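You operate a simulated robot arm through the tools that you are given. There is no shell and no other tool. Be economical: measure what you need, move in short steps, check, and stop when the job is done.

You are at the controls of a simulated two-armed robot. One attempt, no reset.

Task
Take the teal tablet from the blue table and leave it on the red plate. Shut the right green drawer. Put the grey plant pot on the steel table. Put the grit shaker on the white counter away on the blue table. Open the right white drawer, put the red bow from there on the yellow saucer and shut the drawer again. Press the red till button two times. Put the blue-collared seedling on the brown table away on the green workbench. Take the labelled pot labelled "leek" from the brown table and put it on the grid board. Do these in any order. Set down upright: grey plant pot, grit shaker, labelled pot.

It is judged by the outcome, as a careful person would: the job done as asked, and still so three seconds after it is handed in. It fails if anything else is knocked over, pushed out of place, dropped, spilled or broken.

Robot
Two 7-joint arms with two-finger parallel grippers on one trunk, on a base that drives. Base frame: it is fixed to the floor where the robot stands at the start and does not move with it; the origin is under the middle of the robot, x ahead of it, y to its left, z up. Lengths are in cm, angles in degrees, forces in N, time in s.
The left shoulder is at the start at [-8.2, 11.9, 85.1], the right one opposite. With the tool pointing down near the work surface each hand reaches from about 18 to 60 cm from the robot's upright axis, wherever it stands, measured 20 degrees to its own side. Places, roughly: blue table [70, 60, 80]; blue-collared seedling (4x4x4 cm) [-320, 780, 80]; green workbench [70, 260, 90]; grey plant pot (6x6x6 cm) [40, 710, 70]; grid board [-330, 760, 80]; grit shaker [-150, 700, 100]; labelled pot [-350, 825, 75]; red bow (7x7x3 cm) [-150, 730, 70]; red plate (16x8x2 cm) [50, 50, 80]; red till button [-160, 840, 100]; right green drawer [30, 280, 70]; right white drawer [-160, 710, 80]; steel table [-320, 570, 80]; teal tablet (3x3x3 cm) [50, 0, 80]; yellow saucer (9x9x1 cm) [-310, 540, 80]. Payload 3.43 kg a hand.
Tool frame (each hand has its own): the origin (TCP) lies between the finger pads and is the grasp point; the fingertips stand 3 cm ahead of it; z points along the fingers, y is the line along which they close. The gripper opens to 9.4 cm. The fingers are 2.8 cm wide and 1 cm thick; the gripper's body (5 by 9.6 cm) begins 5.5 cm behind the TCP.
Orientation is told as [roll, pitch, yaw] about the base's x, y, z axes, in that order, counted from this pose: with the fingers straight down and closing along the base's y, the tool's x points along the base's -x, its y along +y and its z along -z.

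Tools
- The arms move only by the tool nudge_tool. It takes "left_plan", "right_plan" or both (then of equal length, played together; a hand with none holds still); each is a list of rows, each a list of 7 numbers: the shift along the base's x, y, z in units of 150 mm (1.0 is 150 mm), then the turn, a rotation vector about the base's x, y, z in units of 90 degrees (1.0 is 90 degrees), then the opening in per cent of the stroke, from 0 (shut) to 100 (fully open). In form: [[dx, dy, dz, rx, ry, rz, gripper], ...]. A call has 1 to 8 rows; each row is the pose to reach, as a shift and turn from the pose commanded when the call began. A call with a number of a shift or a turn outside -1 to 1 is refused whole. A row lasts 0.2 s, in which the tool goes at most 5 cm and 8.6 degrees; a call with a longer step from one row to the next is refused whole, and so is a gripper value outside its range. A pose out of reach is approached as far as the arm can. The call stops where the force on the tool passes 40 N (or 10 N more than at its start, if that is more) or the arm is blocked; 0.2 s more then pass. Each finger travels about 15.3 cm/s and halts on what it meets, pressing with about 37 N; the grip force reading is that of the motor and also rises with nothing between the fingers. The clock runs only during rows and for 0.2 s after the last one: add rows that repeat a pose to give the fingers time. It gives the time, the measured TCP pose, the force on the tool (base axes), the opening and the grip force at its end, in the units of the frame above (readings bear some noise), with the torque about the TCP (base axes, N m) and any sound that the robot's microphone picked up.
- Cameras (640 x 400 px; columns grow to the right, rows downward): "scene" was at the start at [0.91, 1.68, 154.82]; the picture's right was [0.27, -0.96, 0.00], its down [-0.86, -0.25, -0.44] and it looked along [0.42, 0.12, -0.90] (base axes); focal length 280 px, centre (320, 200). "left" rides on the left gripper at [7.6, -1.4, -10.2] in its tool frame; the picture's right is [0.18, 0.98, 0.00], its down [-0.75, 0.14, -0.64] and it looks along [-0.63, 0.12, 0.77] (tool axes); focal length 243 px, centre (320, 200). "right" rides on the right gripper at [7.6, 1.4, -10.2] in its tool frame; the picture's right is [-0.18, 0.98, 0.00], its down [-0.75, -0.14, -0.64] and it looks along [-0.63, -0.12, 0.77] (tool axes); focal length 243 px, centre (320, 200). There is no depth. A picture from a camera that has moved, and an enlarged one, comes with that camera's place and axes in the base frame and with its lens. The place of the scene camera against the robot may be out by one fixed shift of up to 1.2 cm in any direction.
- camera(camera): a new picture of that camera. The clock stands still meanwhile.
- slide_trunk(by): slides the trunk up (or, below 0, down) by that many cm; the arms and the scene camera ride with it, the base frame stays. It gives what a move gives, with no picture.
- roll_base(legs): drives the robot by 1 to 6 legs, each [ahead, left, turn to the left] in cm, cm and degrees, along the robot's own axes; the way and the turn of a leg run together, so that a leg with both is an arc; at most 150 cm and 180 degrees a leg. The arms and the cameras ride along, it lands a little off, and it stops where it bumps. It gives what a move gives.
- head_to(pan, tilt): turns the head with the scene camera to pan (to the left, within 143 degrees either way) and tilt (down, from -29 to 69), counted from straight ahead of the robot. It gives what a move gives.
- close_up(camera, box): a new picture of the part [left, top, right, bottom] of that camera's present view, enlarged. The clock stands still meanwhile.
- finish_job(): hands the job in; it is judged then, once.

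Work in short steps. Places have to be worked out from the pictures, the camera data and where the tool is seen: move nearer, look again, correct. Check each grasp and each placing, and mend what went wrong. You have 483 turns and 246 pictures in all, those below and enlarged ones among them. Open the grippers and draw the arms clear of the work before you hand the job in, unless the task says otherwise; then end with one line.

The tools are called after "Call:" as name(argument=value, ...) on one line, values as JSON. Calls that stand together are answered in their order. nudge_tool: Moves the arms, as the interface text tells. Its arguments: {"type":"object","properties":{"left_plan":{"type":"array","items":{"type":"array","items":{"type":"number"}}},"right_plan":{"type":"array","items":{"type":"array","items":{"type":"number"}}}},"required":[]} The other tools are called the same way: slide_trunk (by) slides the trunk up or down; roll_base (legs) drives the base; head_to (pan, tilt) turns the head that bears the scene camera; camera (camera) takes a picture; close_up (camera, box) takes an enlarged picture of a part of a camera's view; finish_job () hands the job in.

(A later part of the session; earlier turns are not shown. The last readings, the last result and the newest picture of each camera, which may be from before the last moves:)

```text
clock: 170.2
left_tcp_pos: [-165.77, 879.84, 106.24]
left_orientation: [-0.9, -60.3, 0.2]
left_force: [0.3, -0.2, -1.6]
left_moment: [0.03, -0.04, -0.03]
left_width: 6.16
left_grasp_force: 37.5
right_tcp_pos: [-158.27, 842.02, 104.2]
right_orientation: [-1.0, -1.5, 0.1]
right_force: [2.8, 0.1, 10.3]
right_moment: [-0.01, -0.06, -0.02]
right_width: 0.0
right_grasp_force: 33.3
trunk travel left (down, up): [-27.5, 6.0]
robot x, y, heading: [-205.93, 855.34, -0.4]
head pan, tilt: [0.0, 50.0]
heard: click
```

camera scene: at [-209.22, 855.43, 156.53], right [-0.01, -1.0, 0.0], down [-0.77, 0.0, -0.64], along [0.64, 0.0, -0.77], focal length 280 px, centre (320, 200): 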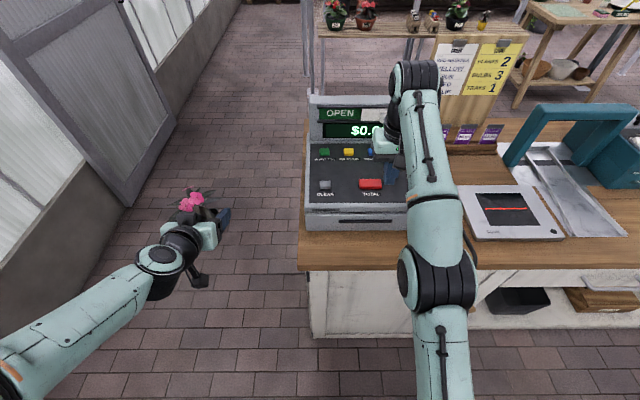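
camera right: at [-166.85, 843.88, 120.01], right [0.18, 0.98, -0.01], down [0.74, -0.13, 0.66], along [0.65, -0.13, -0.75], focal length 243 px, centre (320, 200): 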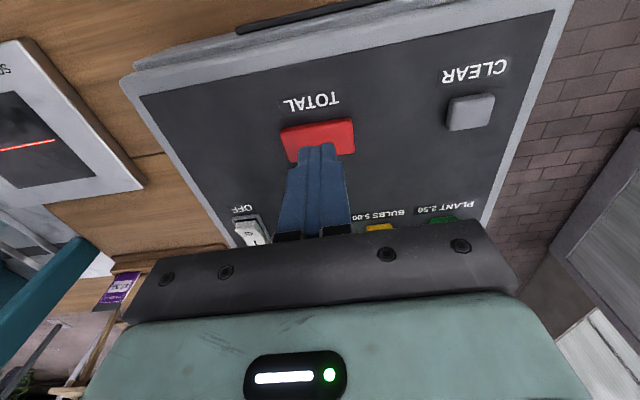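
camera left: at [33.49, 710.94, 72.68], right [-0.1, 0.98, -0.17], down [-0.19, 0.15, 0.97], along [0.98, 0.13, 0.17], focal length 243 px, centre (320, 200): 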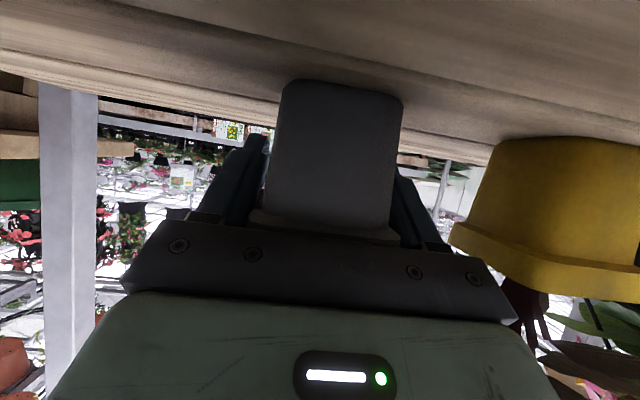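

Second click heard. I raise and withdraw the right hand, back off, and strafe right to the drawers.

Call:
nudge_tool(right_plan=[[0, 0, 0.3, 0, 0, 0, 0], [0, 0, 0.6, 0, 0, 0, 0], [-0.3, 0, 0.7, 0, 0, 0, 0], [-0.6, 0, 0.7, 0, 0, 0, 0], [-0.9, 0, 0.7, 0, 0, 0, 0], [-1.0, 0, 0.7, 0, 0, 0, 0]])

Call:
roll_base(legs=[[-29, 0, 0.3], [0, -125, 0]])

Call:
head_to(pan=0, tilt=40)

Call:
camera(camera="scene")

```text
clock: 171.6
left_tcp_pos: [-165.68, 879.87, 106.18]
left_orientation: [-0.9, -60.3, 0.2]
left_force: [-0.7, 0.8, -1.5]
left_moment: [-0.02, -0.02, -0.01]
left_width: 6.17
left_grasp_force: 36.7
right_tcp_pos: [-173.49, 842.15, 114.55]
right_orientation: [-1.1, -1.4, 0.1]
right_force: [-0.5, -0.1, 0.1]
right_moment: [0.01, 0.01, 0.0]
right_width: 0.0
right_grasp_force: 33.2
right hand out of reach, approached as far as the arm can: row 2
trunk travel left (down, up): [-27.5, 6.0]
robot x, y, heading: [-205.8, 854.95, -0.4]
head pan, tilt: [0.0, 50.0]
```

```text
clock: 184.4
left_tcp_pos: [-195.15, 754.41, 106.23]
left_orientation: [-0.9, -60.2, 0.1]
left_force: [0.0, -0.9, 0.1]
left_moment: [0.0, -0.04, -0.02]
left_width: 6.14
left_grasp_force: 36.5
right_tcp_pos: [-202.88, 716.88, 114.52]
right_orientation: [-1.1, -1.4, 0.1]
right_force: [-0.6, 0.0, -0.7]
right_moment: [0.02, 0.02, 0.01]
right_width: 0.01
right_grasp_force: 32.9
trunk travel left (down, up): [-27.5, 6.0]
robot x, y, heading: [-235.27, 730.25, -0.6]
head pan, tilt: [0.0, 50.0]
```

```text
clock: 185.1
left_tcp_pos: [-195.09, 754.4, 106.25]
left_orientation: [-0.9, -60.1, 0.1]
left_force: [0.8, 0.1, -1.1]
left_moment: [0.02, -0.01, 0.02]
left_width: 6.16
left_grasp_force: 37.2
right_tcp_pos: [-202.86, 716.82, 114.5]
right_orientation: [-1.1, -1.4, 0.2]
right_force: [0.2, -0.4, -0.2]
right_moment: [0.02, -0.01, -0.02]
right_width: 0.02
right_grasp_force: 32.9
trunk travel left (down, up): [-27.5, 6.0]
robot x, y, heading: [-235.42, 730.07, -0.6]
head pan, tilt: [0.0, 40.0]
```

```text
191 pictures are left
camera scene: at [-231.84, 730.02, 157.94], right [-0.01, -1.0, 0.0], down [-0.64, 0.0, -0.77], along [0.77, -0.01, -0.64], focal length 280 px, centre (320, 200)
```

scene: 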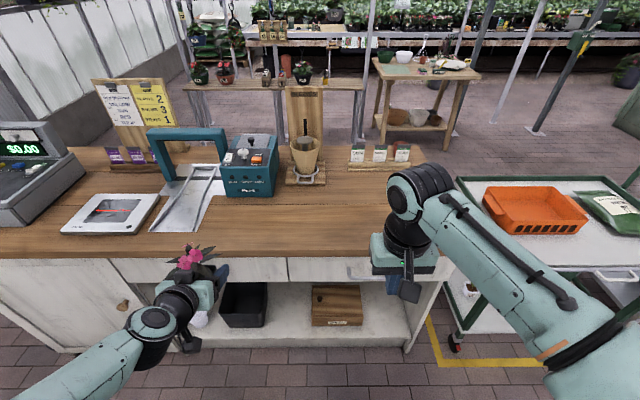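

The right drawer is under the right hand. I move that hand aside to the right and look closely.

Call:
nudge_tool(right_plan=[[0, -0.25, 0, 0, 0, 0, 60], [0, -0.5, 0, 0, 0, 0, 60], [0, -0.75, 0, 0, 0, 0, 60], [0, -1.0, 0, 0, 0, 0, 60]])

Call:
close_up(camera="scene", box=[250, 120, 490, 320])

Call:
camera(camera="right")

```text
clock: 186.1
left_tcp_pos: [-195.21, 754.35, 106.25]
left_orientation: [-0.9, -60.3, 0.2]
left_force: [-0.1, -0.1, -0.7]
left_moment: [0.01, -0.05, -0.01]
left_width: 6.13
left_grasp_force: 37.0
right_tcp_pos: [-202.83, 701.68, 114.57]
right_orientation: [-1.1, -1.3, 0.1]
right_force: [0.3, -0.4, 0.6]
right_moment: [0.0, -0.02, 0.01]
right_width: 5.65
right_grasp_force: 0.0
trunk travel left (down, up): [-27.5, 6.0]
robot x, y, heading: [-235.16, 730.19, -0.4]
head pan, tilt: [0.0, 40.0]
```

```text
2.00 times, centred on (370, 220) of scene
camera zoom: at [-231.83, 729.95, 157.95], right [-0.01, -1.0, 0.0], down [-0.64, 0.0, -0.77], along [0.77, 0.0, -0.64], focal length 560 px, centre (220, 160)
```

zoom: 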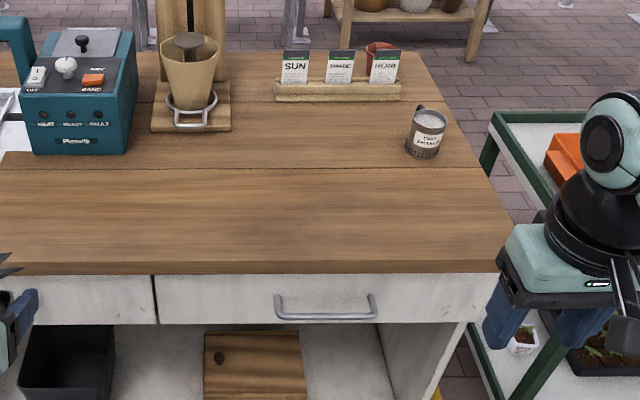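

```text
189 pictures are left
camera right: at [-210.47, 703.21, 124.65], right [0.18, 0.98, -0.01], down [0.74, -0.13, 0.66], along [0.65, -0.13, -0.75], focal length 243 px, centre (320, 200)
```

right: 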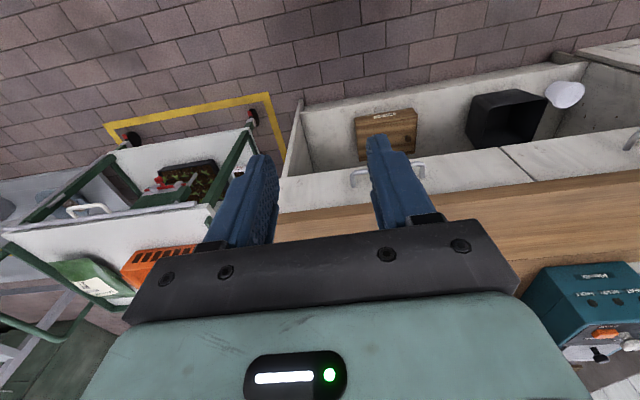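

The handle is near [-176, 712, 79]. I will grip the bar with the hand pointing forward, fingers above and below. I begin turning the right hand (120° about [-1,-1,1]) in free space.

Call:
nudge_tool(right_plan=[[0.05, 0, 0, -0.054, -0.054, 0.054, 60], [0.1, 0, 0, -0.108, -0.108, 0.108, 60], [0.15, 0, 0, -0.162, -0.162, 0.162, 60], [0.2, 0, 0, -0.216, -0.216, 0.216, 60], [0.25, 0, 0, -0.27, -0.27, 0.27, 60], [0.3, 0, 0, -0.324, -0.324, 0.324, 60], [0.35, 0, 0, -0.378, -0.378, 0.378, 60], [0.4, 0, 0, -0.432, -0.432, 0.432, 60]])

Call:
nudge_tool(right_plan=[[0.05, 0, -0.05, -0.054, -0.054, 0.054, 60], [0.1, 0, -0.1, -0.108, -0.108, 0.108, 60], [0.15, 0, -0.15, -0.162, -0.162, 0.162, 60], [0.2, 0, -0.2, -0.216, -0.216, 0.216, 60], [0.25, 0, -0.25, -0.27, -0.27, 0.27, 60], [0.3, 0, -0.3, -0.324, -0.324, 0.324, 60], [0.3, 0, -0.35, -0.338, -0.338, 0.338, 60]])

Call:
camera(camera="scene")

Call:
camera(camera="right")

```text
clock: 187.9
left_tcp_pos: [-195.24, 754.4, 106.24]
left_orientation: [-1.0, -60.2, 0.1]
left_force: [1.0, -0.3, -1.7]
left_moment: [0.0, -0.03, -0.02]
left_width: 6.14
left_grasp_force: 37.3
right_tcp_pos: [-196.65, 701.86, 114.36]
right_orientation: [-53.0, -20.1, 52.7]
right_force: [0.6, 0.2, 0.3]
right_moment: [0.02, -0.04, -0.04]
right_width: 5.66
right_grasp_force: 0.0
trunk travel left (down, up): [-27.5, 6.0]
robot x, y, heading: [-235.57, 729.97, -0.3]
head pan, tilt: [0.0, 40.0]
```

```text
clock: 189.5
left_tcp_pos: [-194.79, 754.85, 106.01]
left_orientation: [-1.2, -60.1, 0.6]
left_force: [-0.5, 0.7, -1.0]
left_moment: [-0.01, -0.05, -0.04]
left_width: 6.15
left_grasp_force: 36.6
right_tcp_pos: [-192.0, 702.0, 109.16]
right_orientation: [-90.9, 0.3, 91.3]
right_force: [1.2, 0.6, -0.2]
right_moment: [0.0, -0.02, -0.05]
right_width: 5.65
right_grasp_force: 0.1
trunk travel left (down, up): [-27.5, 6.0]
robot x, y, heading: [-235.2, 730.04, -0.3]
head pan, tilt: [0.0, 40.0]
```

```text
188 pictures are left
camera scene: at [-231.43, 730.49, 157.96], right [-0.01, -1.0, 0.0], down [-0.64, 0.0, -0.76], along [0.76, -0.01, -0.64], focal length 280 px, centre (320, 200)
```

scene: 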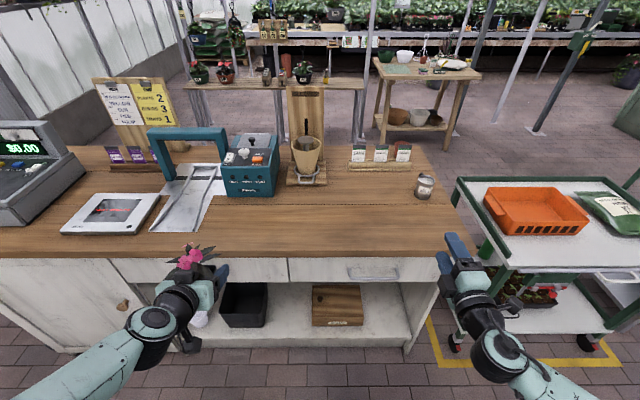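

```text
187 pictures are left
camera right: at [-201.92, 694.07, 107.62], right [0.01, 0.18, -0.98], down [-0.66, 0.74, 0.13], along [0.75, 0.65, 0.13], focal length 243 px, centre (320, 200)
```

right: 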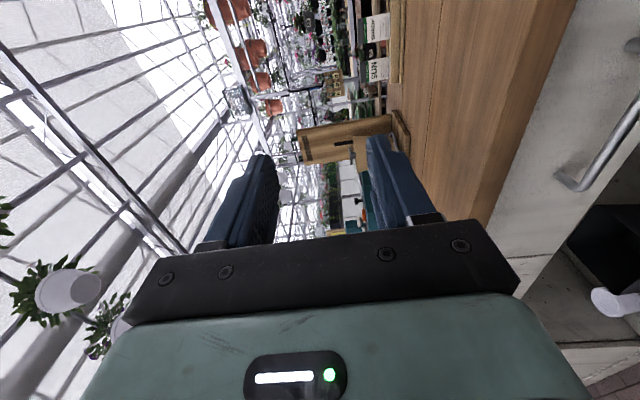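

The hand is pointing forward with the fingers one above the other. Handle ≈ [-175.5, 711.7, 79]. I lower the hand in front of it.

Call:
nudge_tool(right_plan=[[0.05, 0.15, -0.25, 0, 0, 0, 60], [0.1, 0.3, -0.5, 0, 0, 0, 60], [0.15, 0.45, -0.75, 0, 0, 0, 60], [0.2, 0.6, -1.0, 0, 0, 0, 60]])

Call:
nudge_tool(right_plan=[[0, 0.03, -0.3, 0, 0, 0, 60], [0, 0.04, -0.6, 0, 0, 0, 60], [0, 0.04, -0.95, 0, 0, 0, 60]])

Call:
camera(camera="right")

Call:
close_up(camera="scene", box=[280, 200, 480, 360])

```text
clock: 190.5
left_tcp_pos: [-195.23, 754.43, 106.2]
left_orientation: [-0.9, -60.1, 0.2]
left_force: [-0.2, 0.4, -1.3]
left_moment: [-0.02, -0.03, 0.03]
left_width: 6.19
left_grasp_force: 36.8
right_tcp_pos: [-190.88, 705.28, 104.47]
right_orientation: [-90.2, 0.1, 91.8]
right_force: [-0.2, -0.6, 0.5]
right_moment: [-0.01, 0.01, 0.03]
right_width: 5.66
right_grasp_force: 0.2
right hand out of reach, approached as far as the arm can: row 2, 3, 4
trunk travel left (down, up): [-27.5, 6.0]
robot x, y, heading: [-235.14, 729.99, -0.5]
head pan, tilt: [0.0, 40.0]
```

```text
refused: row 3 steps farther than a row can; nothing moved
```

```text
186 pictures are left
camera right: at [-200.83, 697.2, 102.98], right [0.0, 0.18, -0.98], down [-0.67, 0.73, 0.14], along [0.75, 0.66, 0.12], focal length 243 px, centre (320, 200)
```

right: 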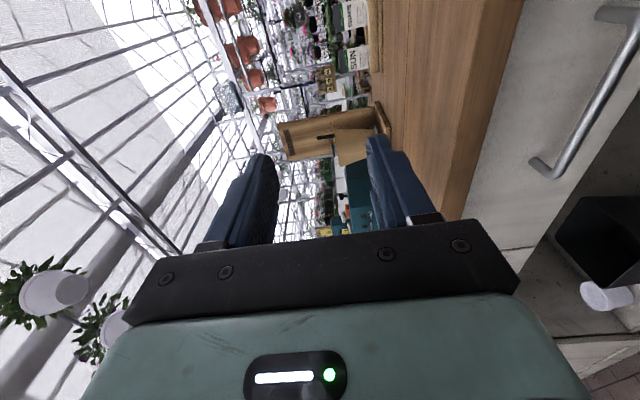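

```text
2.50 times, centred on (380, 280) of scene
camera zoom: at [-231.84, 730.04, 157.95], right [-0.01, -1.0, 0.0], down [-0.64, 0.0, -0.77], along [0.77, -0.01, -0.64], focal length 700 px, centre (170, 0)
```

zoom: 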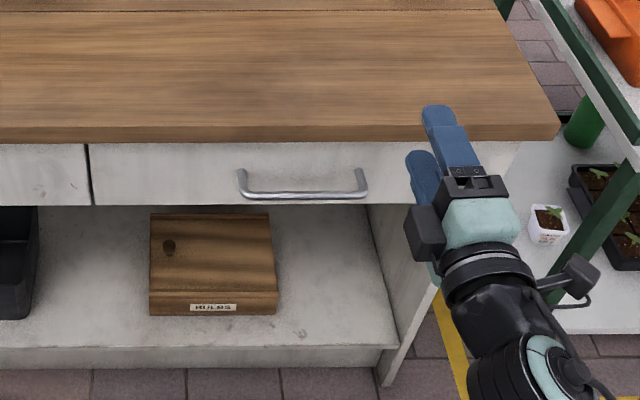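

The arm is at a joint limit in this posture, so I use the trunk (down 24) and shift the base left 6.5 instead.

Call:
slide_trunk(by=-24)

Call:
roll_base(legs=[[0, 6.5, 0]])

Call:
camera(camera="right")

Call:
camera(camera="scene")

```text
clock: 193.0
left_tcp_pos: [-195.21, 754.38, 82.22]
left_orientation: [-0.9, -60.2, 0.1]
left_force: [0.9, -0.2, -0.6]
left_moment: [0.03, -0.01, -0.02]
left_width: 6.14
left_grasp_force: 36.6
right_tcp_pos: [-190.86, 705.27, 80.57]
right_orientation: [-90.9, 0.1, 91.5]
right_force: [-0.6, -0.5, -0.3]
right_moment: [0.0, -0.01, -0.01]
right_width: 5.63
right_grasp_force: 0.1
trunk travel left (down, up): [-3.5, 30.0]
robot x, y, heading: [-234.99, 730.26, -0.5]
head pan, tilt: [0.0, 40.0]
```

```text
clock: 194.3
left_tcp_pos: [-195.03, 760.93, 82.23]
left_orientation: [-0.9, -60.2, 0.1]
left_force: [-0.8, -0.1, -1.1]
left_moment: [-0.01, -0.04, -0.01]
left_width: 6.16
left_grasp_force: 37.4
right_tcp_pos: [-190.88, 711.79, 80.53]
right_orientation: [-90.9, 0.2, 91.5]
right_force: [-0.9, 0.2, -0.5]
right_moment: [0.03, 0.02, 0.03]
right_width: 5.62
right_grasp_force: 0.0
trunk travel left (down, up): [-3.5, 30.0]
robot x, y, heading: [-235.01, 736.21, -0.3]
head pan, tilt: [0.0, 40.0]
```

```text
184 pictures are left
camera right: at [-200.7, 703.82, 78.97], right [0.01, 0.18, -0.98], down [-0.66, 0.74, 0.13], along [0.75, 0.65, 0.13], focal length 243 px, centre (320, 200)
```

right: 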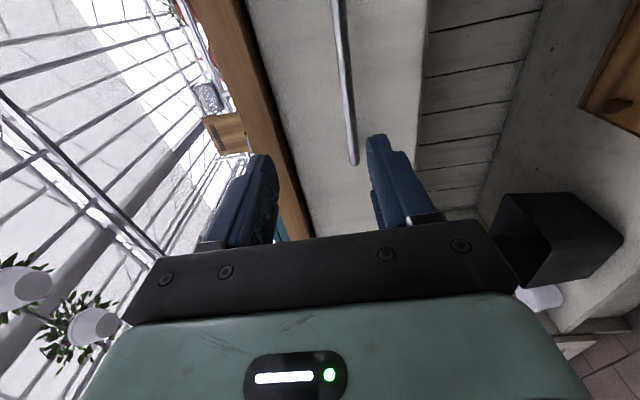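

```text
183 pictures are left
camera scene: at [-227.47, 736.47, 133.06], right [-0.01, -1.0, 0.0], down [-0.64, 0.0, -0.77], along [0.77, -0.01, -0.64], focal length 280 px, centre (320, 200)
```

scene: 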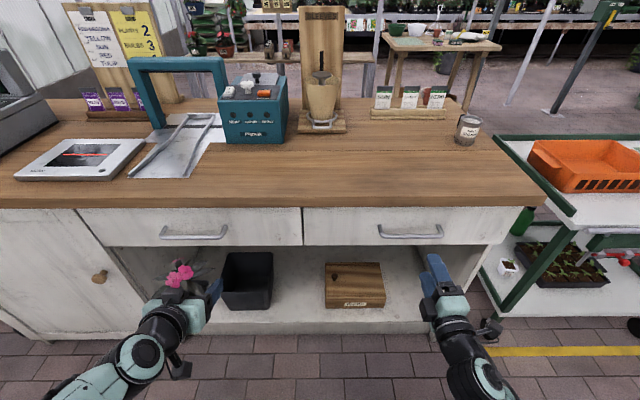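

Handle bar at [-175.8, 711.4, 78.5]. I align height and advance so the bar comes between the fingers.

Call:
nudge_tool(right_plan=[[0.2, 0, -0.07, 0, 0, 0, 60], [0.4, 0, -0.13, 0, 0, 0, 60], [0.6, 0, -0.13, 0, 0, 0, 60]])

Call:
camera(camera="right")

```text
clock: 195.1
left_tcp_pos: [-195.14, 760.85, 82.22]
left_orientation: [-0.8, -60.1, 0.2]
left_force: [-0.2, -0.5, -1.1]
left_moment: [-0.03, -0.02, 0.01]
left_width: 6.16
left_grasp_force: 36.9
right_tcp_pos: [-181.68, 710.92, 80.0]
right_orientation: [-90.3, 0.2, 91.9]
right_force: [-0.1, 0.7, -0.7]
right_moment: [0.0, -0.03, 0.02]
right_width: 5.66
right_grasp_force: 0.0
right hand out of reach, approached as far as the arm can: row 1, 2, 3
trunk travel left (down, up): [-3.5, 30.0]
robot x, y, heading: [-235.24, 736.69, -0.5]
head pan, tilt: [0.0, 40.0]
```

```text
182 pictures are left
camera right: at [-191.5, 702.93, 78.48], right [0.0, 0.18, -0.98], down [-0.67, 0.73, 0.14], along [0.74, 0.66, 0.12], focal length 243 px, centre (320, 200)
```

right: 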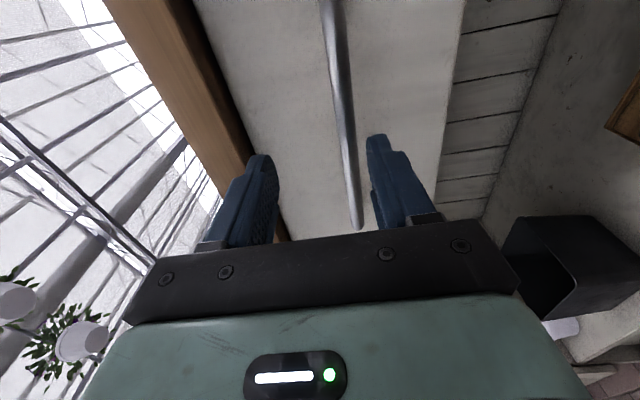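

Bar lies slightly low between the fingers; I lower the trunk 1.4 and roll 4.5 ahead.

Call:
slide_trunk(by=-1.4)

Call:
roll_base(legs=[[4.5, 0, 0]])

Call:
camera(camera="right")

```text
clock: 195.7
left_tcp_pos: [-195.24, 760.94, 80.79]
left_orientation: [-0.8, -60.2, 0.1]
left_force: [0.9, 0.4, -1.1]
left_moment: [0.0, -0.03, -0.03]
left_width: 6.15
left_grasp_force: 37.4
right_tcp_pos: [-181.87, 710.72, 78.8]
right_orientation: [-90.5, 0.2, 91.7]
right_force: [0.4, 0.4, 1.1]
right_moment: [0.01, 0.0, 0.0]
right_width: 5.62
right_grasp_force: 0.1
trunk travel left (down, up): [-2.1, 31.4]
robot x, y, heading: [-235.12, 736.61, -0.7]
head pan, tilt: [0.0, 40.0]
```

```text
clock: 196.6
left_tcp_pos: [-190.74, 760.86, 80.73]
left_orientation: [-1.0, -60.2, 0.2]
left_force: [-0.1, -0.2, -1.3]
left_moment: [-0.02, -0.08, 0.02]
left_width: 6.15
left_grasp_force: 36.7
right_tcp_pos: [-177.43, 710.68, 78.78]
right_orientation: [-90.4, 0.1, 91.8]
right_force: [0.4, -1.0, 0.0]
right_moment: [-0.03, 0.02, 0.03]
right_width: 5.65
right_grasp_force: 0.0
trunk travel left (down, up): [-2.1, 31.4]
robot x, y, heading: [-231.21, 736.58, 0.0]
head pan, tilt: [0.0, 40.0]
```

```text
181 pictures are left
camera right: at [-187.25, 702.66, 77.25], right [0.0, 0.18, -0.98], down [-0.67, 0.73, 0.14], along [0.75, 0.65, 0.12], focal length 243 px, centre (320, 200)
```

right: 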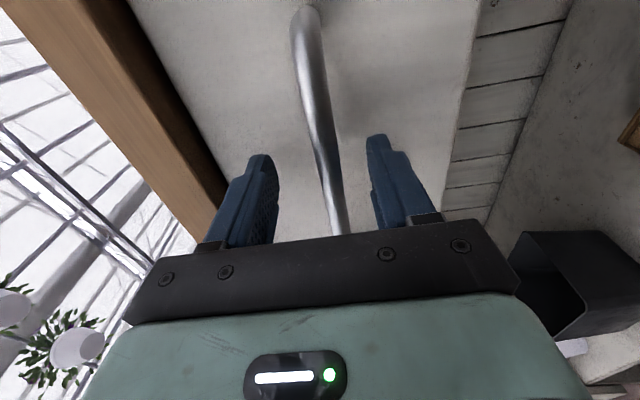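

The bar is centred between the fingers. I close on it.

Call:
nudge_tool(right_plan=[[0, 0, 0, 0, 0, 0, 30], [0, 0, 0, 0, 0, 0, 5], [0, 0, 0, 0, 0, 0, 0], [0, 0, 0, 0, 0, 0, 0]])

Call:
camera(camera="right")

```text
clock: 197.4
left_tcp_pos: [-190.77, 760.74, 80.91]
left_orientation: [-1.0, -60.1, 0.0]
left_force: [0.2, -0.4, -1.3]
left_moment: [-0.03, -0.05, 0.02]
left_width: 6.17
left_grasp_force: 37.0
right_tcp_pos: [-177.29, 710.63, 78.04]
right_orientation: [-89.6, -0.1, 91.6]
right_force: [0.9, -2.1, -1.6]
right_moment: [-0.05, 0.08, 0.93]
right_width: 1.62
right_grasp_force: 44.8
trunk travel left (down, up): [-2.1, 31.4]
robot x, y, heading: [-231.12, 736.35, -0.3]
head pan, tilt: [0.0, 40.0]
stopped in row 4 (right hand): the force on the tool passed its limit at 41 N (the readings are from after the stop); the commanded pose is now the measured one
```

```text
180 pictures are left
camera right: at [-187.27, 702.64, 76.72], right [-0.01, 0.19, -0.98], down [-0.66, 0.73, 0.15], along [0.75, 0.65, 0.11], focal length 243 px, centre (320, 200)
```

right: 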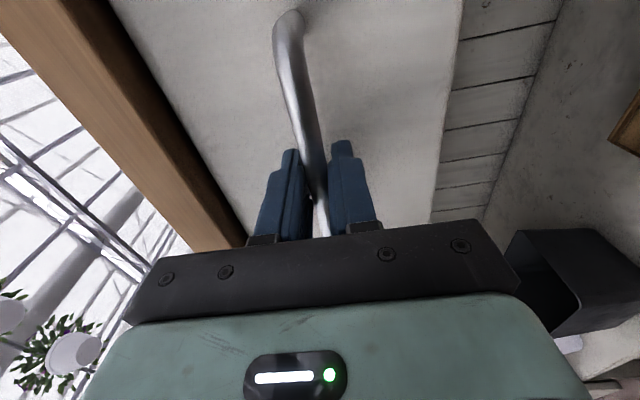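

Gripped the bar. I pull it with the arm first.

Call:
nudge_tool(right_plan=[[-0.12, 0, 0, 0, 0, 0, 0], [-0.25, 0, 0, 0, 0, 0, 0], [-0.4, 0, 0, 0, 0, 0, 0], [-0.55, 0, 0, 0, 0, 0, 0], [-0.7, 0, 0, 0, 0, 0, 0]])

Call:
camera(camera="scene")

```text
clock: 198.7
left_tcp_pos: [-190.83, 760.67, 80.7]
left_orientation: [-0.7, -60.2, 0.0]
left_force: [0.8, 1.3, -1.2]
left_moment: [-0.02, -0.07, 0.01]
left_width: 6.16
left_grasp_force: 37.5
right_tcp_pos: [-187.8, 710.71, 78.17]
right_orientation: [-89.6, -0.1, 91.6]
right_force: [-2.5, -7.2, -5.3]
right_moment: [-0.16, -0.03, 1.15]
right_width: 1.64
right_grasp_force: 45.3
trunk travel left (down, up): [-2.1, 31.4]
robot x, y, heading: [-231.15, 736.3, -0.5]
head pan, tilt: [0.0, 40.0]
```

```text
179 pictures are left
camera scene: at [-222.75, 736.3, 131.78], right [-0.01, -1.0, 0.0], down [-0.64, 0.01, -0.77], along [0.77, -0.01, -0.64], focal length 280 px, centre (320, 200)
```

scene: 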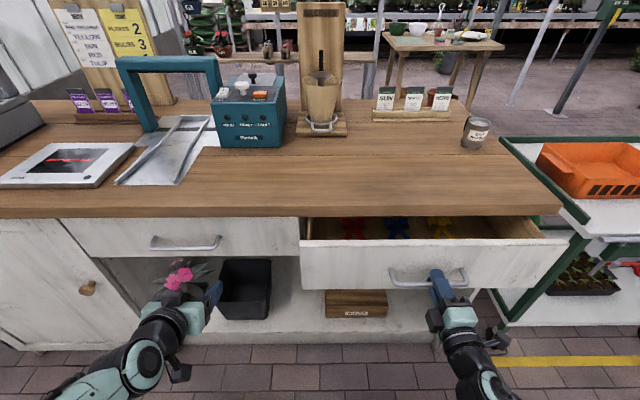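

Drawer opens well. The red bow is the left one. I back the base 17 cm, pulling it further.

Call:
roll_base(legs=[[-17, 0, 0]])

Call:
camera(camera="scene")

```text
clock: 200.1
left_tcp_pos: [-207.8, 760.79, 80.74]
left_orientation: [-0.7, -60.3, 0.0]
left_force: [0.2, 0.5, -1.0]
left_moment: [0.02, -0.03, 0.02]
left_width: 6.15
left_grasp_force: 37.0
right_tcp_pos: [-204.79, 710.65, 78.04]
right_orientation: [-89.6, -0.1, 91.5]
right_force: [0.3, -23.2, -2.9]
right_moment: [-0.19, 0.05, 0.22]
right_width: 1.63
right_grasp_force: 44.6
trunk travel left (down, up): [-2.1, 31.4]
robot x, y, heading: [-248.11, 736.39, -0.4]
head pan, tilt: [0.0, 40.0]
```

```text
178 pictures are left
camera scene: at [-239.77, 736.29, 131.78], right [-0.01, -1.0, 0.0], down [-0.64, 0.0, -0.77], along [0.77, 0.0, -0.64], focal length 280 px, centre (320, 200)
```

scene: 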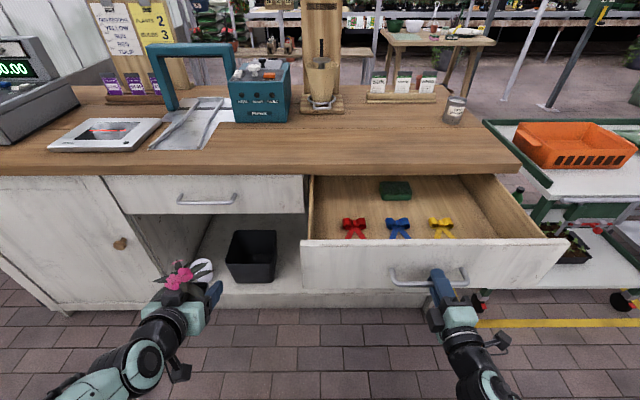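

Open 27 cm; red bow at about [-182, 726, 73]. I release the handle, withdraw, and turn the hand back down while rising.

Call:
nudge_tool(right_plan=[[0, 0, 0, 0, 0, 0, 40], [0, 0, 0, 0, 0, 0, 60], [-0.15, 0, 0, 0, 0, 0, 60], [-0.3, 0, 0, 0, 0, 0, 60], [-0.4, -0.03, 0.1, 0, 0, 0, 60], [-0.4, -0.05, 0.3, 0, 0, 0, 60], [-0.4, -0.05, 0.5, 0, 0, 0, 60], [-0.4, -0.05, 0.7, 0, 0, 0, 60]])

Call:
camera(camera="scene")

```text
clock: 201.9
left_tcp_pos: [-207.93, 761.03, 80.74]
left_orientation: [-0.9, -60.1, 0.2]
left_force: [0.2, -0.3, -1.5]
left_moment: [-0.03, -0.05, 0.0]
left_width: 6.14
left_grasp_force: 36.7
right_tcp_pos: [-210.64, 710.32, 88.7]
right_orientation: [-89.5, -0.1, 91.5]
right_force: [0.1, 0.5, -0.3]
right_moment: [0.02, -0.03, -0.03]
right_width: 5.65
right_grasp_force: 0.0
trunk travel left (down, up): [-2.1, 31.4]
robot x, y, heading: [-247.9, 737.03, -0.6]
head pan, tilt: [0.0, 40.0]
```

```text
177 pictures are left
camera scene: at [-239.8, 736.56, 131.78], right [-0.01, -1.0, 0.0], down [-0.64, 0.0, -0.77], along [0.77, 0.0, -0.64], focal length 280 px, centre (320, 200)
```

scene: 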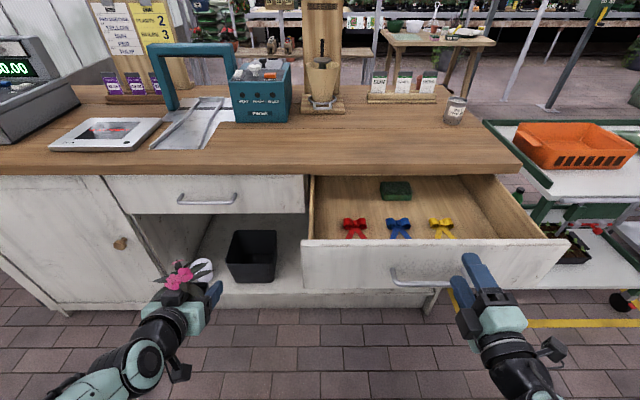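

Released cleanly. I turn the hand back to pointing down while rising.

Call:
nudge_tool(right_plan=[[0, 0, 0.15, 0.054, 0.054, -0.054, 60], [0, 0, 0.3, 0.108, 0.108, -0.108, 60], [0, 0, 0.45, 0.162, 0.162, -0.162, 60], [0, 0, 0.6, 0.216, 0.216, -0.216, 60], [0, 0, 0.7, 0.27, 0.27, -0.27, 60], [0, 0, 0.8, 0.324, 0.324, -0.324, 60], [0, 0, 0.8, 0.378, 0.378, -0.378, 60], [0, 0, 0.8, 0.432, 0.432, -0.432, 60]])

Call:
nudge_tool(right_plan=[[0, 0, 0, 0.054, 0.054, -0.054, 80], [0.05, 0, 0, 0.108, 0.108, -0.108, 80], [0.1, 0, 0, 0.162, 0.162, -0.162, 80], [0.15, 0, 0, 0.216, 0.216, -0.216, 80], [0.2, 0, 0, 0.27, 0.27, -0.27, 80], [0.25, 0, 0, 0.324, 0.324, -0.324, 80], [0.3, 0, 0, 0.338, 0.338, -0.338, 80]])

Call:
camera(camera="right")

```text
clock: 203.7
left_tcp_pos: [-207.83, 760.95, 80.75]
left_orientation: [-0.9, -60.1, 0.2]
left_force: [-0.6, 0.4, -0.9]
left_moment: [-0.02, -0.03, 0.03]
left_width: 6.18
left_grasp_force: 37.1
right_tcp_pos: [-210.71, 710.18, 100.76]
right_orientation: [-38.5, -20.4, 39.6]
right_force: [-0.5, -0.4, 0.5]
right_moment: [0.01, -0.01, 0.02]
right_width: 5.65
right_grasp_force: 0.0
trunk travel left (down, up): [-2.1, 31.4]
robot x, y, heading: [-247.78, 736.59, -0.5]
head pan, tilt: [0.0, 40.0]
```

```text
clock: 205.3
left_tcp_pos: [-207.91, 760.71, 80.76]
left_orientation: [-0.6, -60.1, -0.2]
left_force: [-0.2, -1.6, -0.1]
left_moment: [0.06, -0.01, 0.06]
left_width: 6.13
left_grasp_force: 36.9
right_tcp_pos: [-211.0, 709.47, 99.82]
right_orientation: [-0.9, -8.5, 0.8]
right_force: [-0.1, -1.5, -1.2]
right_moment: [0.1, 0.02, 0.01]
right_width: 7.53
right_grasp_force: 0.0
right hand out of reach, approached as far as the arm can: row 5, 6, 7
trunk travel left (down, up): [-2.1, 31.4]
robot x, y, heading: [-248.03, 736.62, -0.2]
head pan, tilt: [0.0, 40.0]
```

```text
176 pictures are left
camera right: at [-220.01, 710.92, 108.79], right [0.17, 0.99, 0.01], down [0.65, -0.12, 0.75], along [0.74, -0.12, -0.66], focal length 243 px, centre (320, 200)
```

right: 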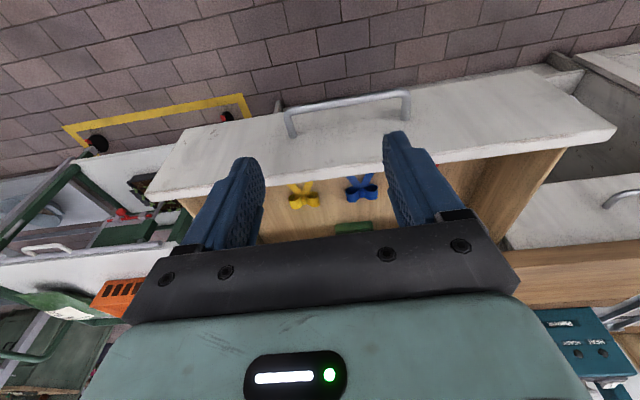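

I level the hand and move it over the drawer toward the red bow.

Call:
nudge_tool(right_plan=[[0, 0.1, -0.1, 0, 0.04, 0, 80], [0.2, 0.25, -0.2, 0, 0.09, 0, 80], [0.4, 0.4, -0.3, 0, 0.094, 0, 80], [0.6, 0.55, -0.4, 0, 0.094, 0, 80], [0.8, 0.7, -0.45, 0, 0.094, 0, 80], [1.0, 0.8, -0.45, 0, 0.094, 0, 80]])

Call:
camera(camera="right")

Call:
camera(camera="scene")

```text
clock: 206.7
left_tcp_pos: [-207.79, 760.96, 80.71]
left_orientation: [-0.9, -60.2, 0.1]
left_force: [0.0, -0.5, -1.9]
left_moment: [0.04, 0.0, 0.01]
left_width: 6.16
left_grasp_force: 37.0
right_tcp_pos: [-204.92, 719.27, 91.46]
right_orientation: [-1.2, -0.2, 0.6]
right_force: [-0.2, -0.3, 0.6]
right_moment: [0.02, 0.0, 0.0]
right_width: 7.54
right_grasp_force: 0.0
right hand out of reach, approached as far as the arm can: row 2, 3, 4, 5, 6
trunk travel left (down, up): [-2.1, 31.4]
robot x, y, heading: [-248.14, 736.65, -0.3]
head pan, tilt: [0.0, 40.0]
```

```text
175 pictures are left
camera right: at [-212.45, 720.75, 101.54], right [0.17, 0.98, -0.02], down [0.75, -0.12, 0.65], along [0.64, -0.13, -0.76], focal length 243 px, centre (320, 200)
```

right: 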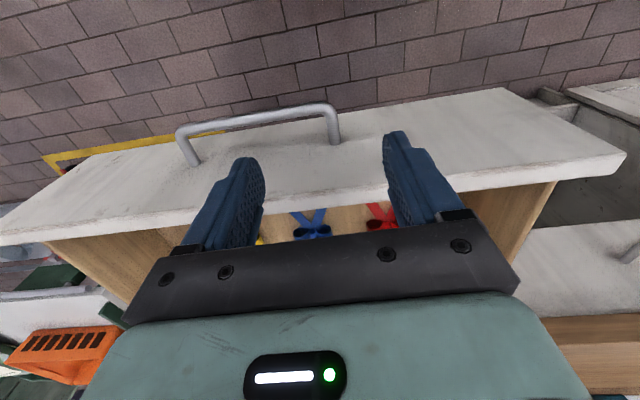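

```text
174 pictures are left
camera scene: at [-239.74, 736.44, 131.78], right [-0.01, -1.0, 0.0], down [-0.64, 0.0, -0.77], along [0.77, 0.0, -0.64], focal length 280 px, centre (320, 200)
```

scene: 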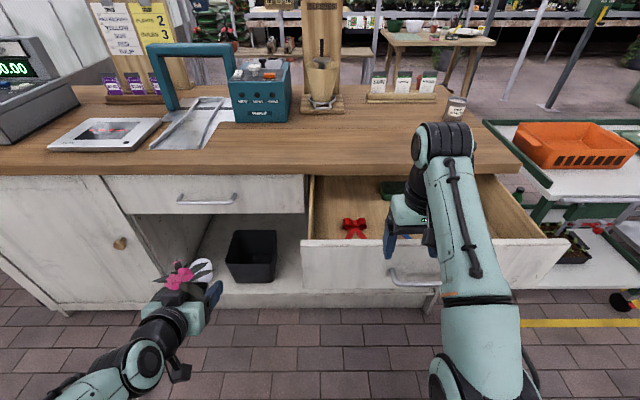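

The trunk is too low for this. I raise it 20 and roll 10 cm ahead.

Call:
slide_trunk(by=20)

Call:
roll_base(legs=[[10, 0, 0]])

Call:
nudge_tool(right_plan=[[0.2, 0.1, -0.1, 0, 0, 0, 80], [0.4, 0.2, -0.3, 0, 0, 0, 80], [0.6, 0.35, -0.5, 0, 0, 0, 80], [0.7, 0.45, -0.7, 0, 0, 0, 80], [0.75, 0.45, -0.9, 0, 0, 0, 80]])

Call:
camera(camera="right")

Call:
camera(camera="scene")

```text
clock: 208.9
left_tcp_pos: [-207.86, 761.05, 100.76]
left_orientation: [-0.9, -60.2, 0.2]
left_force: [-0.5, 0.3, -2.6]
left_moment: [0.01, -0.03, 0.03]
left_width: 6.15
left_grasp_force: 36.9
right_tcp_pos: [-207.31, 719.43, 115.02]
right_orientation: [-1.2, -4.0, 0.7]
right_force: [0.3, 0.5, 0.0]
right_moment: [-0.04, 0.02, -0.01]
right_width: 7.55
right_grasp_force: 0.1
trunk travel left (down, up): [-22.1, 11.4]
robot x, y, heading: [-247.79, 736.54, -0.3]
head pan, tilt: [0.0, 40.0]
```

```text
clock: 210.0
left_tcp_pos: [-197.76, 760.91, 100.69]
left_orientation: [-1.0, -60.2, 0.0]
left_force: [-0.3, 0.0, -0.9]
left_moment: [0.01, 0.0, 0.0]
left_width: 6.16
left_grasp_force: 36.5
right_tcp_pos: [-197.35, 719.31, 114.9]
right_orientation: [-1.3, -3.9, 0.6]
right_force: [0.6, 1.0, -0.4]
right_moment: [0.03, 0.02, 0.0]
right_width: 7.52
right_grasp_force: 0.1
trunk travel left (down, up): [-22.1, 11.4]
robot x, y, heading: [-237.9, 736.77, -0.5]
head pan, tilt: [0.0, 40.0]
```

```text
clock: 211.2
left_tcp_pos: [-197.86, 760.95, 100.71]
left_orientation: [-0.8, -60.2, 0.1]
left_force: [-0.6, -0.8, -2.4]
left_moment: [-0.01, 0.0, 0.02]
left_width: 6.13
left_grasp_force: 36.9
right_tcp_pos: [-189.03, 726.22, 102.47]
right_orientation: [-1.1, -4.0, 0.6]
right_force: [0.4, 0.0, 0.0]
right_moment: [0.0, 0.0, 0.01]
right_width: 7.52
right_grasp_force: 0.0
right hand out of reach, approached as far as the arm can: row 1, 2, 3, 4, 5
trunk travel left (down, up): [-22.1, 11.4]
robot x, y, heading: [-237.9, 736.28, 0.0]
head pan, tilt: [0.0, 40.0]
```

```text
173 pictures are left
camera right: at [-197.27, 727.64, 112.2], right [0.17, 0.98, -0.01], down [0.71, -0.12, 0.7], along [0.68, -0.13, -0.72], focal length 243 px, centre (320, 200)
```

right: 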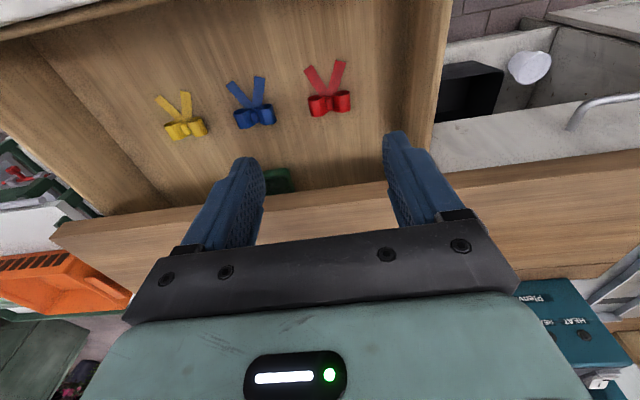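

```text
172 pictures are left
camera scene: at [-234.29, 736.5, 152.4], right [-0.01, -1.0, 0.0], down [-0.64, 0.0, -0.77], along [0.77, -0.01, -0.64], focal length 280 px, centre (320, 200)
```

scene: 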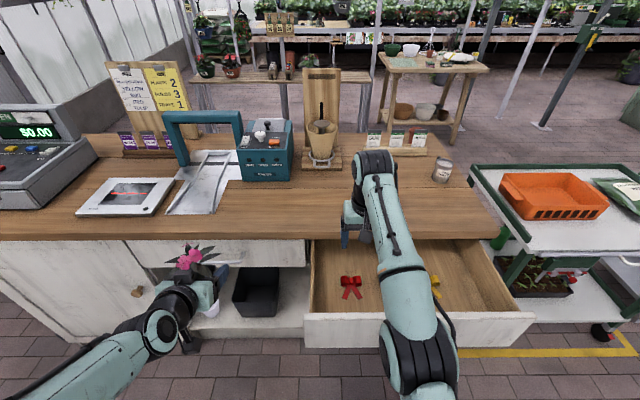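

Red bow at [-180.6, 725.6, 70.7], lying with loops across y. I descend above it with the fingers wide.

Call:
nudge_tool(right_plan=[[0.05, 0, -0.25, 0, 0.02, 0, 97], [0.2, -0.02, -0.5, 0, 0.044, 0, 97], [0.4, -0.04, -0.7, 0, 0.044, 0, 97], [0.56, -0.04, -0.9, 0, 0.044, 0, 97], [0.56, -0.04, -1.0, 0, 0.044, 0, 97]])

Call:
camera(camera="right")

```text
clock: 212.4
left_tcp_pos: [-197.82, 760.89, 100.86]
left_orientation: [-1.0, -60.2, 0.1]
left_force: [0.2, -0.8, -1.4]
left_moment: [-0.01, -0.02, -0.01]
left_width: 6.15
left_grasp_force: 37.4
right_tcp_pos: [-184.76, 725.42, 86.96]
right_orientation: [-1.2, 0.0, 0.6]
right_force: [0.8, 0.6, 0.0]
right_moment: [0.02, 0.0, -0.01]
right_width: 9.11
right_grasp_force: 0.1
right hand out of reach, approached as far as the arm can: row 2, 3, 4, 5
trunk travel left (down, up): [-22.1, 11.4]
robot x, y, heading: [-237.93, 736.53, -0.4]
head pan, tilt: [0.0, 40.0]
```

```text
171 pictures are left
camera right: at [-192.22, 726.89, 97.14], right [0.17, 0.98, -0.02], down [0.75, -0.12, 0.65], along [0.63, -0.13, -0.76], focal length 243 px, centre (320, 200)
```

right: 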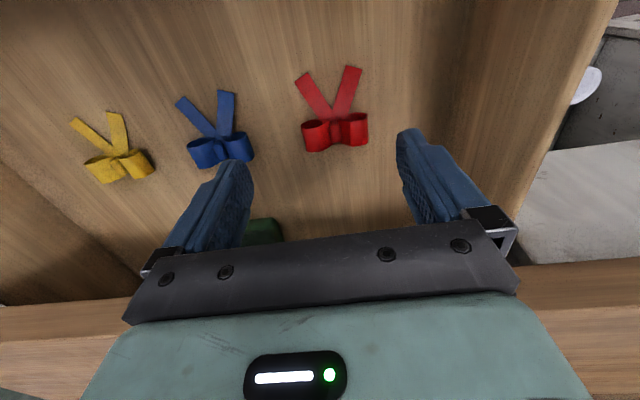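

Bow confirmed at [-180.4, 725.9]. I roll 3.5 ahead for reach, then descend.

Call:
roll_base(legs=[[3.5, 0, 0]])

Call:
nudge_tool(right_plan=[[0.03, 0.03, -0.25, 0, 0, 0, 97], [0.06, 0.03, -0.5, 0, 0, 0, 97], [0.06, 0.03, -0.7, 0, 0, 0, 97], [0.06, 0.03, -0.85, 0, 0, 0, 97]])

Call:
camera(camera="right")

```text
clock: 213.3
left_tcp_pos: [-194.2, 761.02, 100.74]
left_orientation: [-0.9, -60.2, 0.1]
left_force: [0.7, 0.2, -0.5]
left_moment: [0.01, -0.05, 0.01]
left_width: 6.12
left_grasp_force: 37.0
right_tcp_pos: [-181.28, 725.4, 87.02]
right_orientation: [-1.1, -0.1, 0.6]
right_force: [-0.1, 0.1, 0.2]
right_moment: [-0.02, 0.02, -0.01]
right_width: 9.13
right_grasp_force: 0.0
trunk travel left (down, up): [-22.1, 11.4]
robot x, y, heading: [-234.08, 736.25, -0.4]
head pan, tilt: [0.0, 40.0]
```

```text
clock: 214.4
left_tcp_pos: [-194.31, 760.8, 100.73]
left_orientation: [-0.9, -60.1, 0.0]
left_force: [1.0, 0.2, -1.2]
left_moment: [0.01, 0.0, 0.01]
left_width: 6.14
left_grasp_force: 36.7
right_tcp_pos: [-179.9, 725.88, 75.3]
right_orientation: [-0.7, -1.6, 0.6]
right_force: [-1.0, -1.2, 11.2]
right_moment: [0.51, 0.21, 0.15]
right_width: 8.99
right_grasp_force: 0.1
trunk travel left (down, up): [-22.1, 11.4]
robot x, y, heading: [-234.31, 736.79, -0.5]
head pan, tilt: [0.0, 40.0]
stopped in row 4 (right hand): the force on the tool passed its limit at 44 N (the readings are from after the stop); the commanded pose is now the measured one
```

```text
170 pictures are left
camera right: at [-187.62, 727.29, 85.39], right [0.18, 0.98, -0.01], down [0.74, -0.13, 0.66], along [0.65, -0.12, -0.75], focal length 243 px, centre (320, 200)
```

right: 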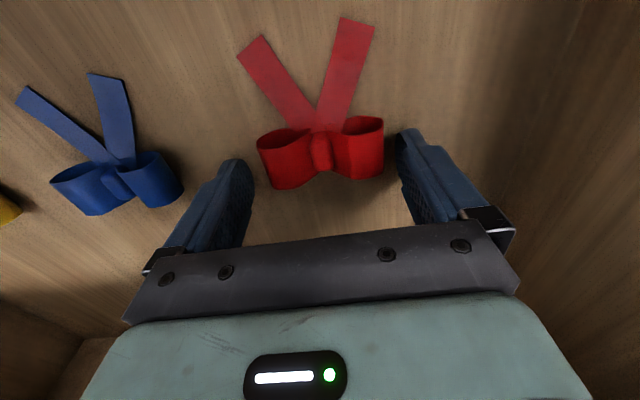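

Fingertips met the drawer floor (z≈72.3). I raise 4 mm, shift 1 cm toward the bow's loops and close.

Call:
nudge_tool(right_plan=[[0, 0, 0.04, 0, 0, 0, 97], [-0.07, 0.02, 0.04, 0, 0, 0, 97], [-0.07, 0.02, 0.04, 0, 0, 0, 75], [-0.07, 0.02, 0.04, 0, 0, 0, 55], [-0.07, 0.02, 0.04, 0, 0, 0, 45], [-0.07, 0.02, 0.04, 0, 0, 0, 45]])

Call:
camera(camera="right")

```text
clock: 215.8
left_tcp_pos: [-194.36, 760.81, 100.7]
left_orientation: [-0.8, -60.1, 0.1]
left_force: [-0.9, 1.1, -2.2]
left_moment: [0.0, -0.02, 0.02]
left_width: 6.16
left_grasp_force: 37.3
right_tcp_pos: [-181.05, 726.33, 75.61]
right_orientation: [-0.7, -1.4, 0.5]
right_force: [-0.5, -0.1, -0.3]
right_moment: [0.01, -0.02, 0.0]
right_width: 6.19
right_grasp_force: 37.4
trunk travel left (down, up): [-22.1, 11.4]
robot x, y, heading: [-234.4, 736.67, -0.5]
head pan, tilt: [0.0, 40.0]
```

```text
169 pictures are left
camera right: at [-188.8, 727.63, 85.74], right [0.18, 0.98, -0.01], down [0.74, -0.13, 0.66], along [0.65, -0.12, -0.75], focal length 243 px, centre (320, 200)
```

right: 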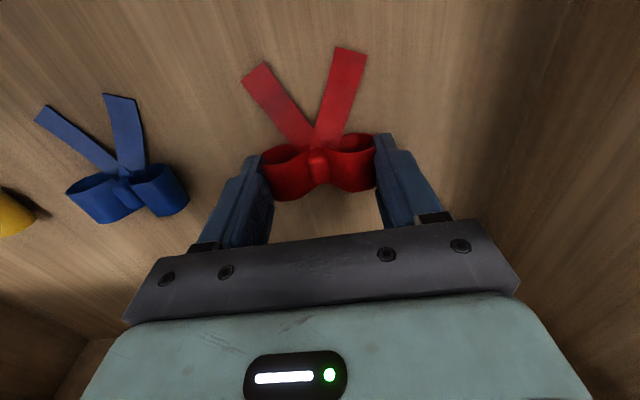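

Gripped (6.2 cm). I lift it slowly.

Call:
nudge_tool(right_plan=[[0, 0, 0.1, 0, 0, 0, 45], [-0.02, 0, 0.3, 0, 0, 0, 45], [-0.1, 0, 0.5, 0, 0, 0, 45], [-0.2, 0, 0.7, 0, 0, 0, 45], [-0.3, 0, 0.9, 0, 0, 0, 45], [-0.4, 0, 1.0, 0, 0, 0, 45]])

Call:
camera(camera="right")

```text
clock: 217.2
left_tcp_pos: [-194.36, 760.78, 100.84]
left_orientation: [-0.9, -60.2, 0.0]
left_force: [-0.7, 0.4, -0.7]
left_moment: [0.02, -0.03, 0.01]
left_width: 6.11
left_grasp_force: 36.9
right_tcp_pos: [-187.15, 726.11, 90.79]
right_orientation: [-0.7, -1.4, 0.6]
right_force: [0.5, -0.1, -0.8]
right_moment: [0.02, -0.01, 0.01]
right_width: 6.16
right_grasp_force: 36.5
trunk travel left (down, up): [-22.1, 11.4]
robot x, y, heading: [-234.4, 736.57, -0.4]
head pan, tilt: [0.0, 40.0]
```

```text
168 pictures are left
camera right: at [-194.88, 727.5, 100.76], right [0.17, 0.98, -0.01], down [0.74, -0.13, 0.66], along [0.65, -0.12, -0.75], focal length 243 px, centre (320, 200)
```

right: 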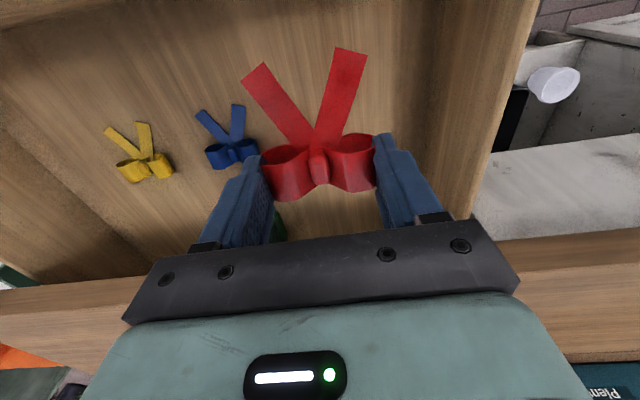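

The bow is held. With both hands full I'll shut the drawer when I return; now I back off and look toward the steel table.

Call:
roll_base(legs=[[-12, 0, 0]])

Call:
head_to(pan=-115, tilt=30)

Call:
camera(camera="scene")

```text
clock: 218.5
left_tcp_pos: [-206.31, 760.95, 100.82]
left_orientation: [-0.9, -60.2, 0.0]
left_force: [0.0, 0.3, -0.9]
left_moment: [-0.03, 0.01, 0.02]
left_width: 6.17
left_grasp_force: 37.0
right_tcp_pos: [-199.15, 726.12, 90.84]
right_orientation: [-0.7, -1.4, 0.5]
right_force: [-0.6, -0.6, -0.6]
right_moment: [0.01, 0.0, 0.05]
right_width: 6.12
right_grasp_force: 37.3
trunk travel left (down, up): [-22.1, 11.4]
robot x, y, heading: [-246.61, 736.2, -0.3]
head pan, tilt: [0.0, 40.0]
```

```text
clock: 220.4
left_tcp_pos: [-206.27, 760.92, 100.81]
left_orientation: [-0.9, -60.2, 0.1]
left_force: [0.8, 1.0, -1.6]
left_moment: [-0.01, 0.0, -0.01]
left_width: 6.17
left_grasp_force: 36.9
right_tcp_pos: [-199.07, 726.13, 90.72]
right_orientation: [-0.6, -1.4, 0.6]
right_force: [-0.3, -0.2, -0.2]
right_moment: [0.06, 0.01, 0.0]
right_width: 6.15
right_grasp_force: 37.1
trunk travel left (down, up): [-22.1, 11.4]
robot x, y, heading: [-246.24, 736.83, -0.5]
head pan, tilt: [-115.0, 30.0]
```

```text
167 pictures are left
camera scene: at [-255.25, 728.44, 153.93], right [-0.9, 0.43, 0.0], down [0.21, 0.45, -0.87], along [-0.37, -0.78, -0.5], focal length 280 px, centre (320, 200)
```

scene: 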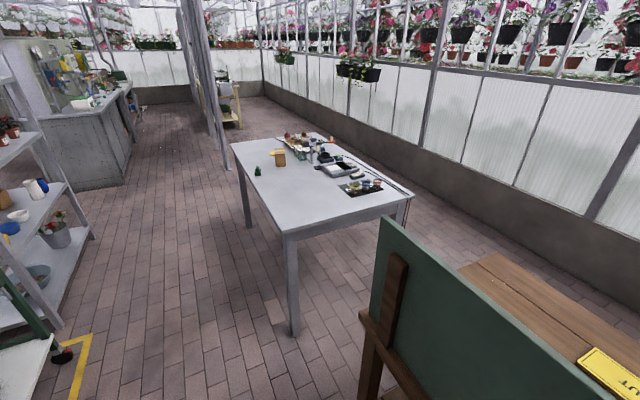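

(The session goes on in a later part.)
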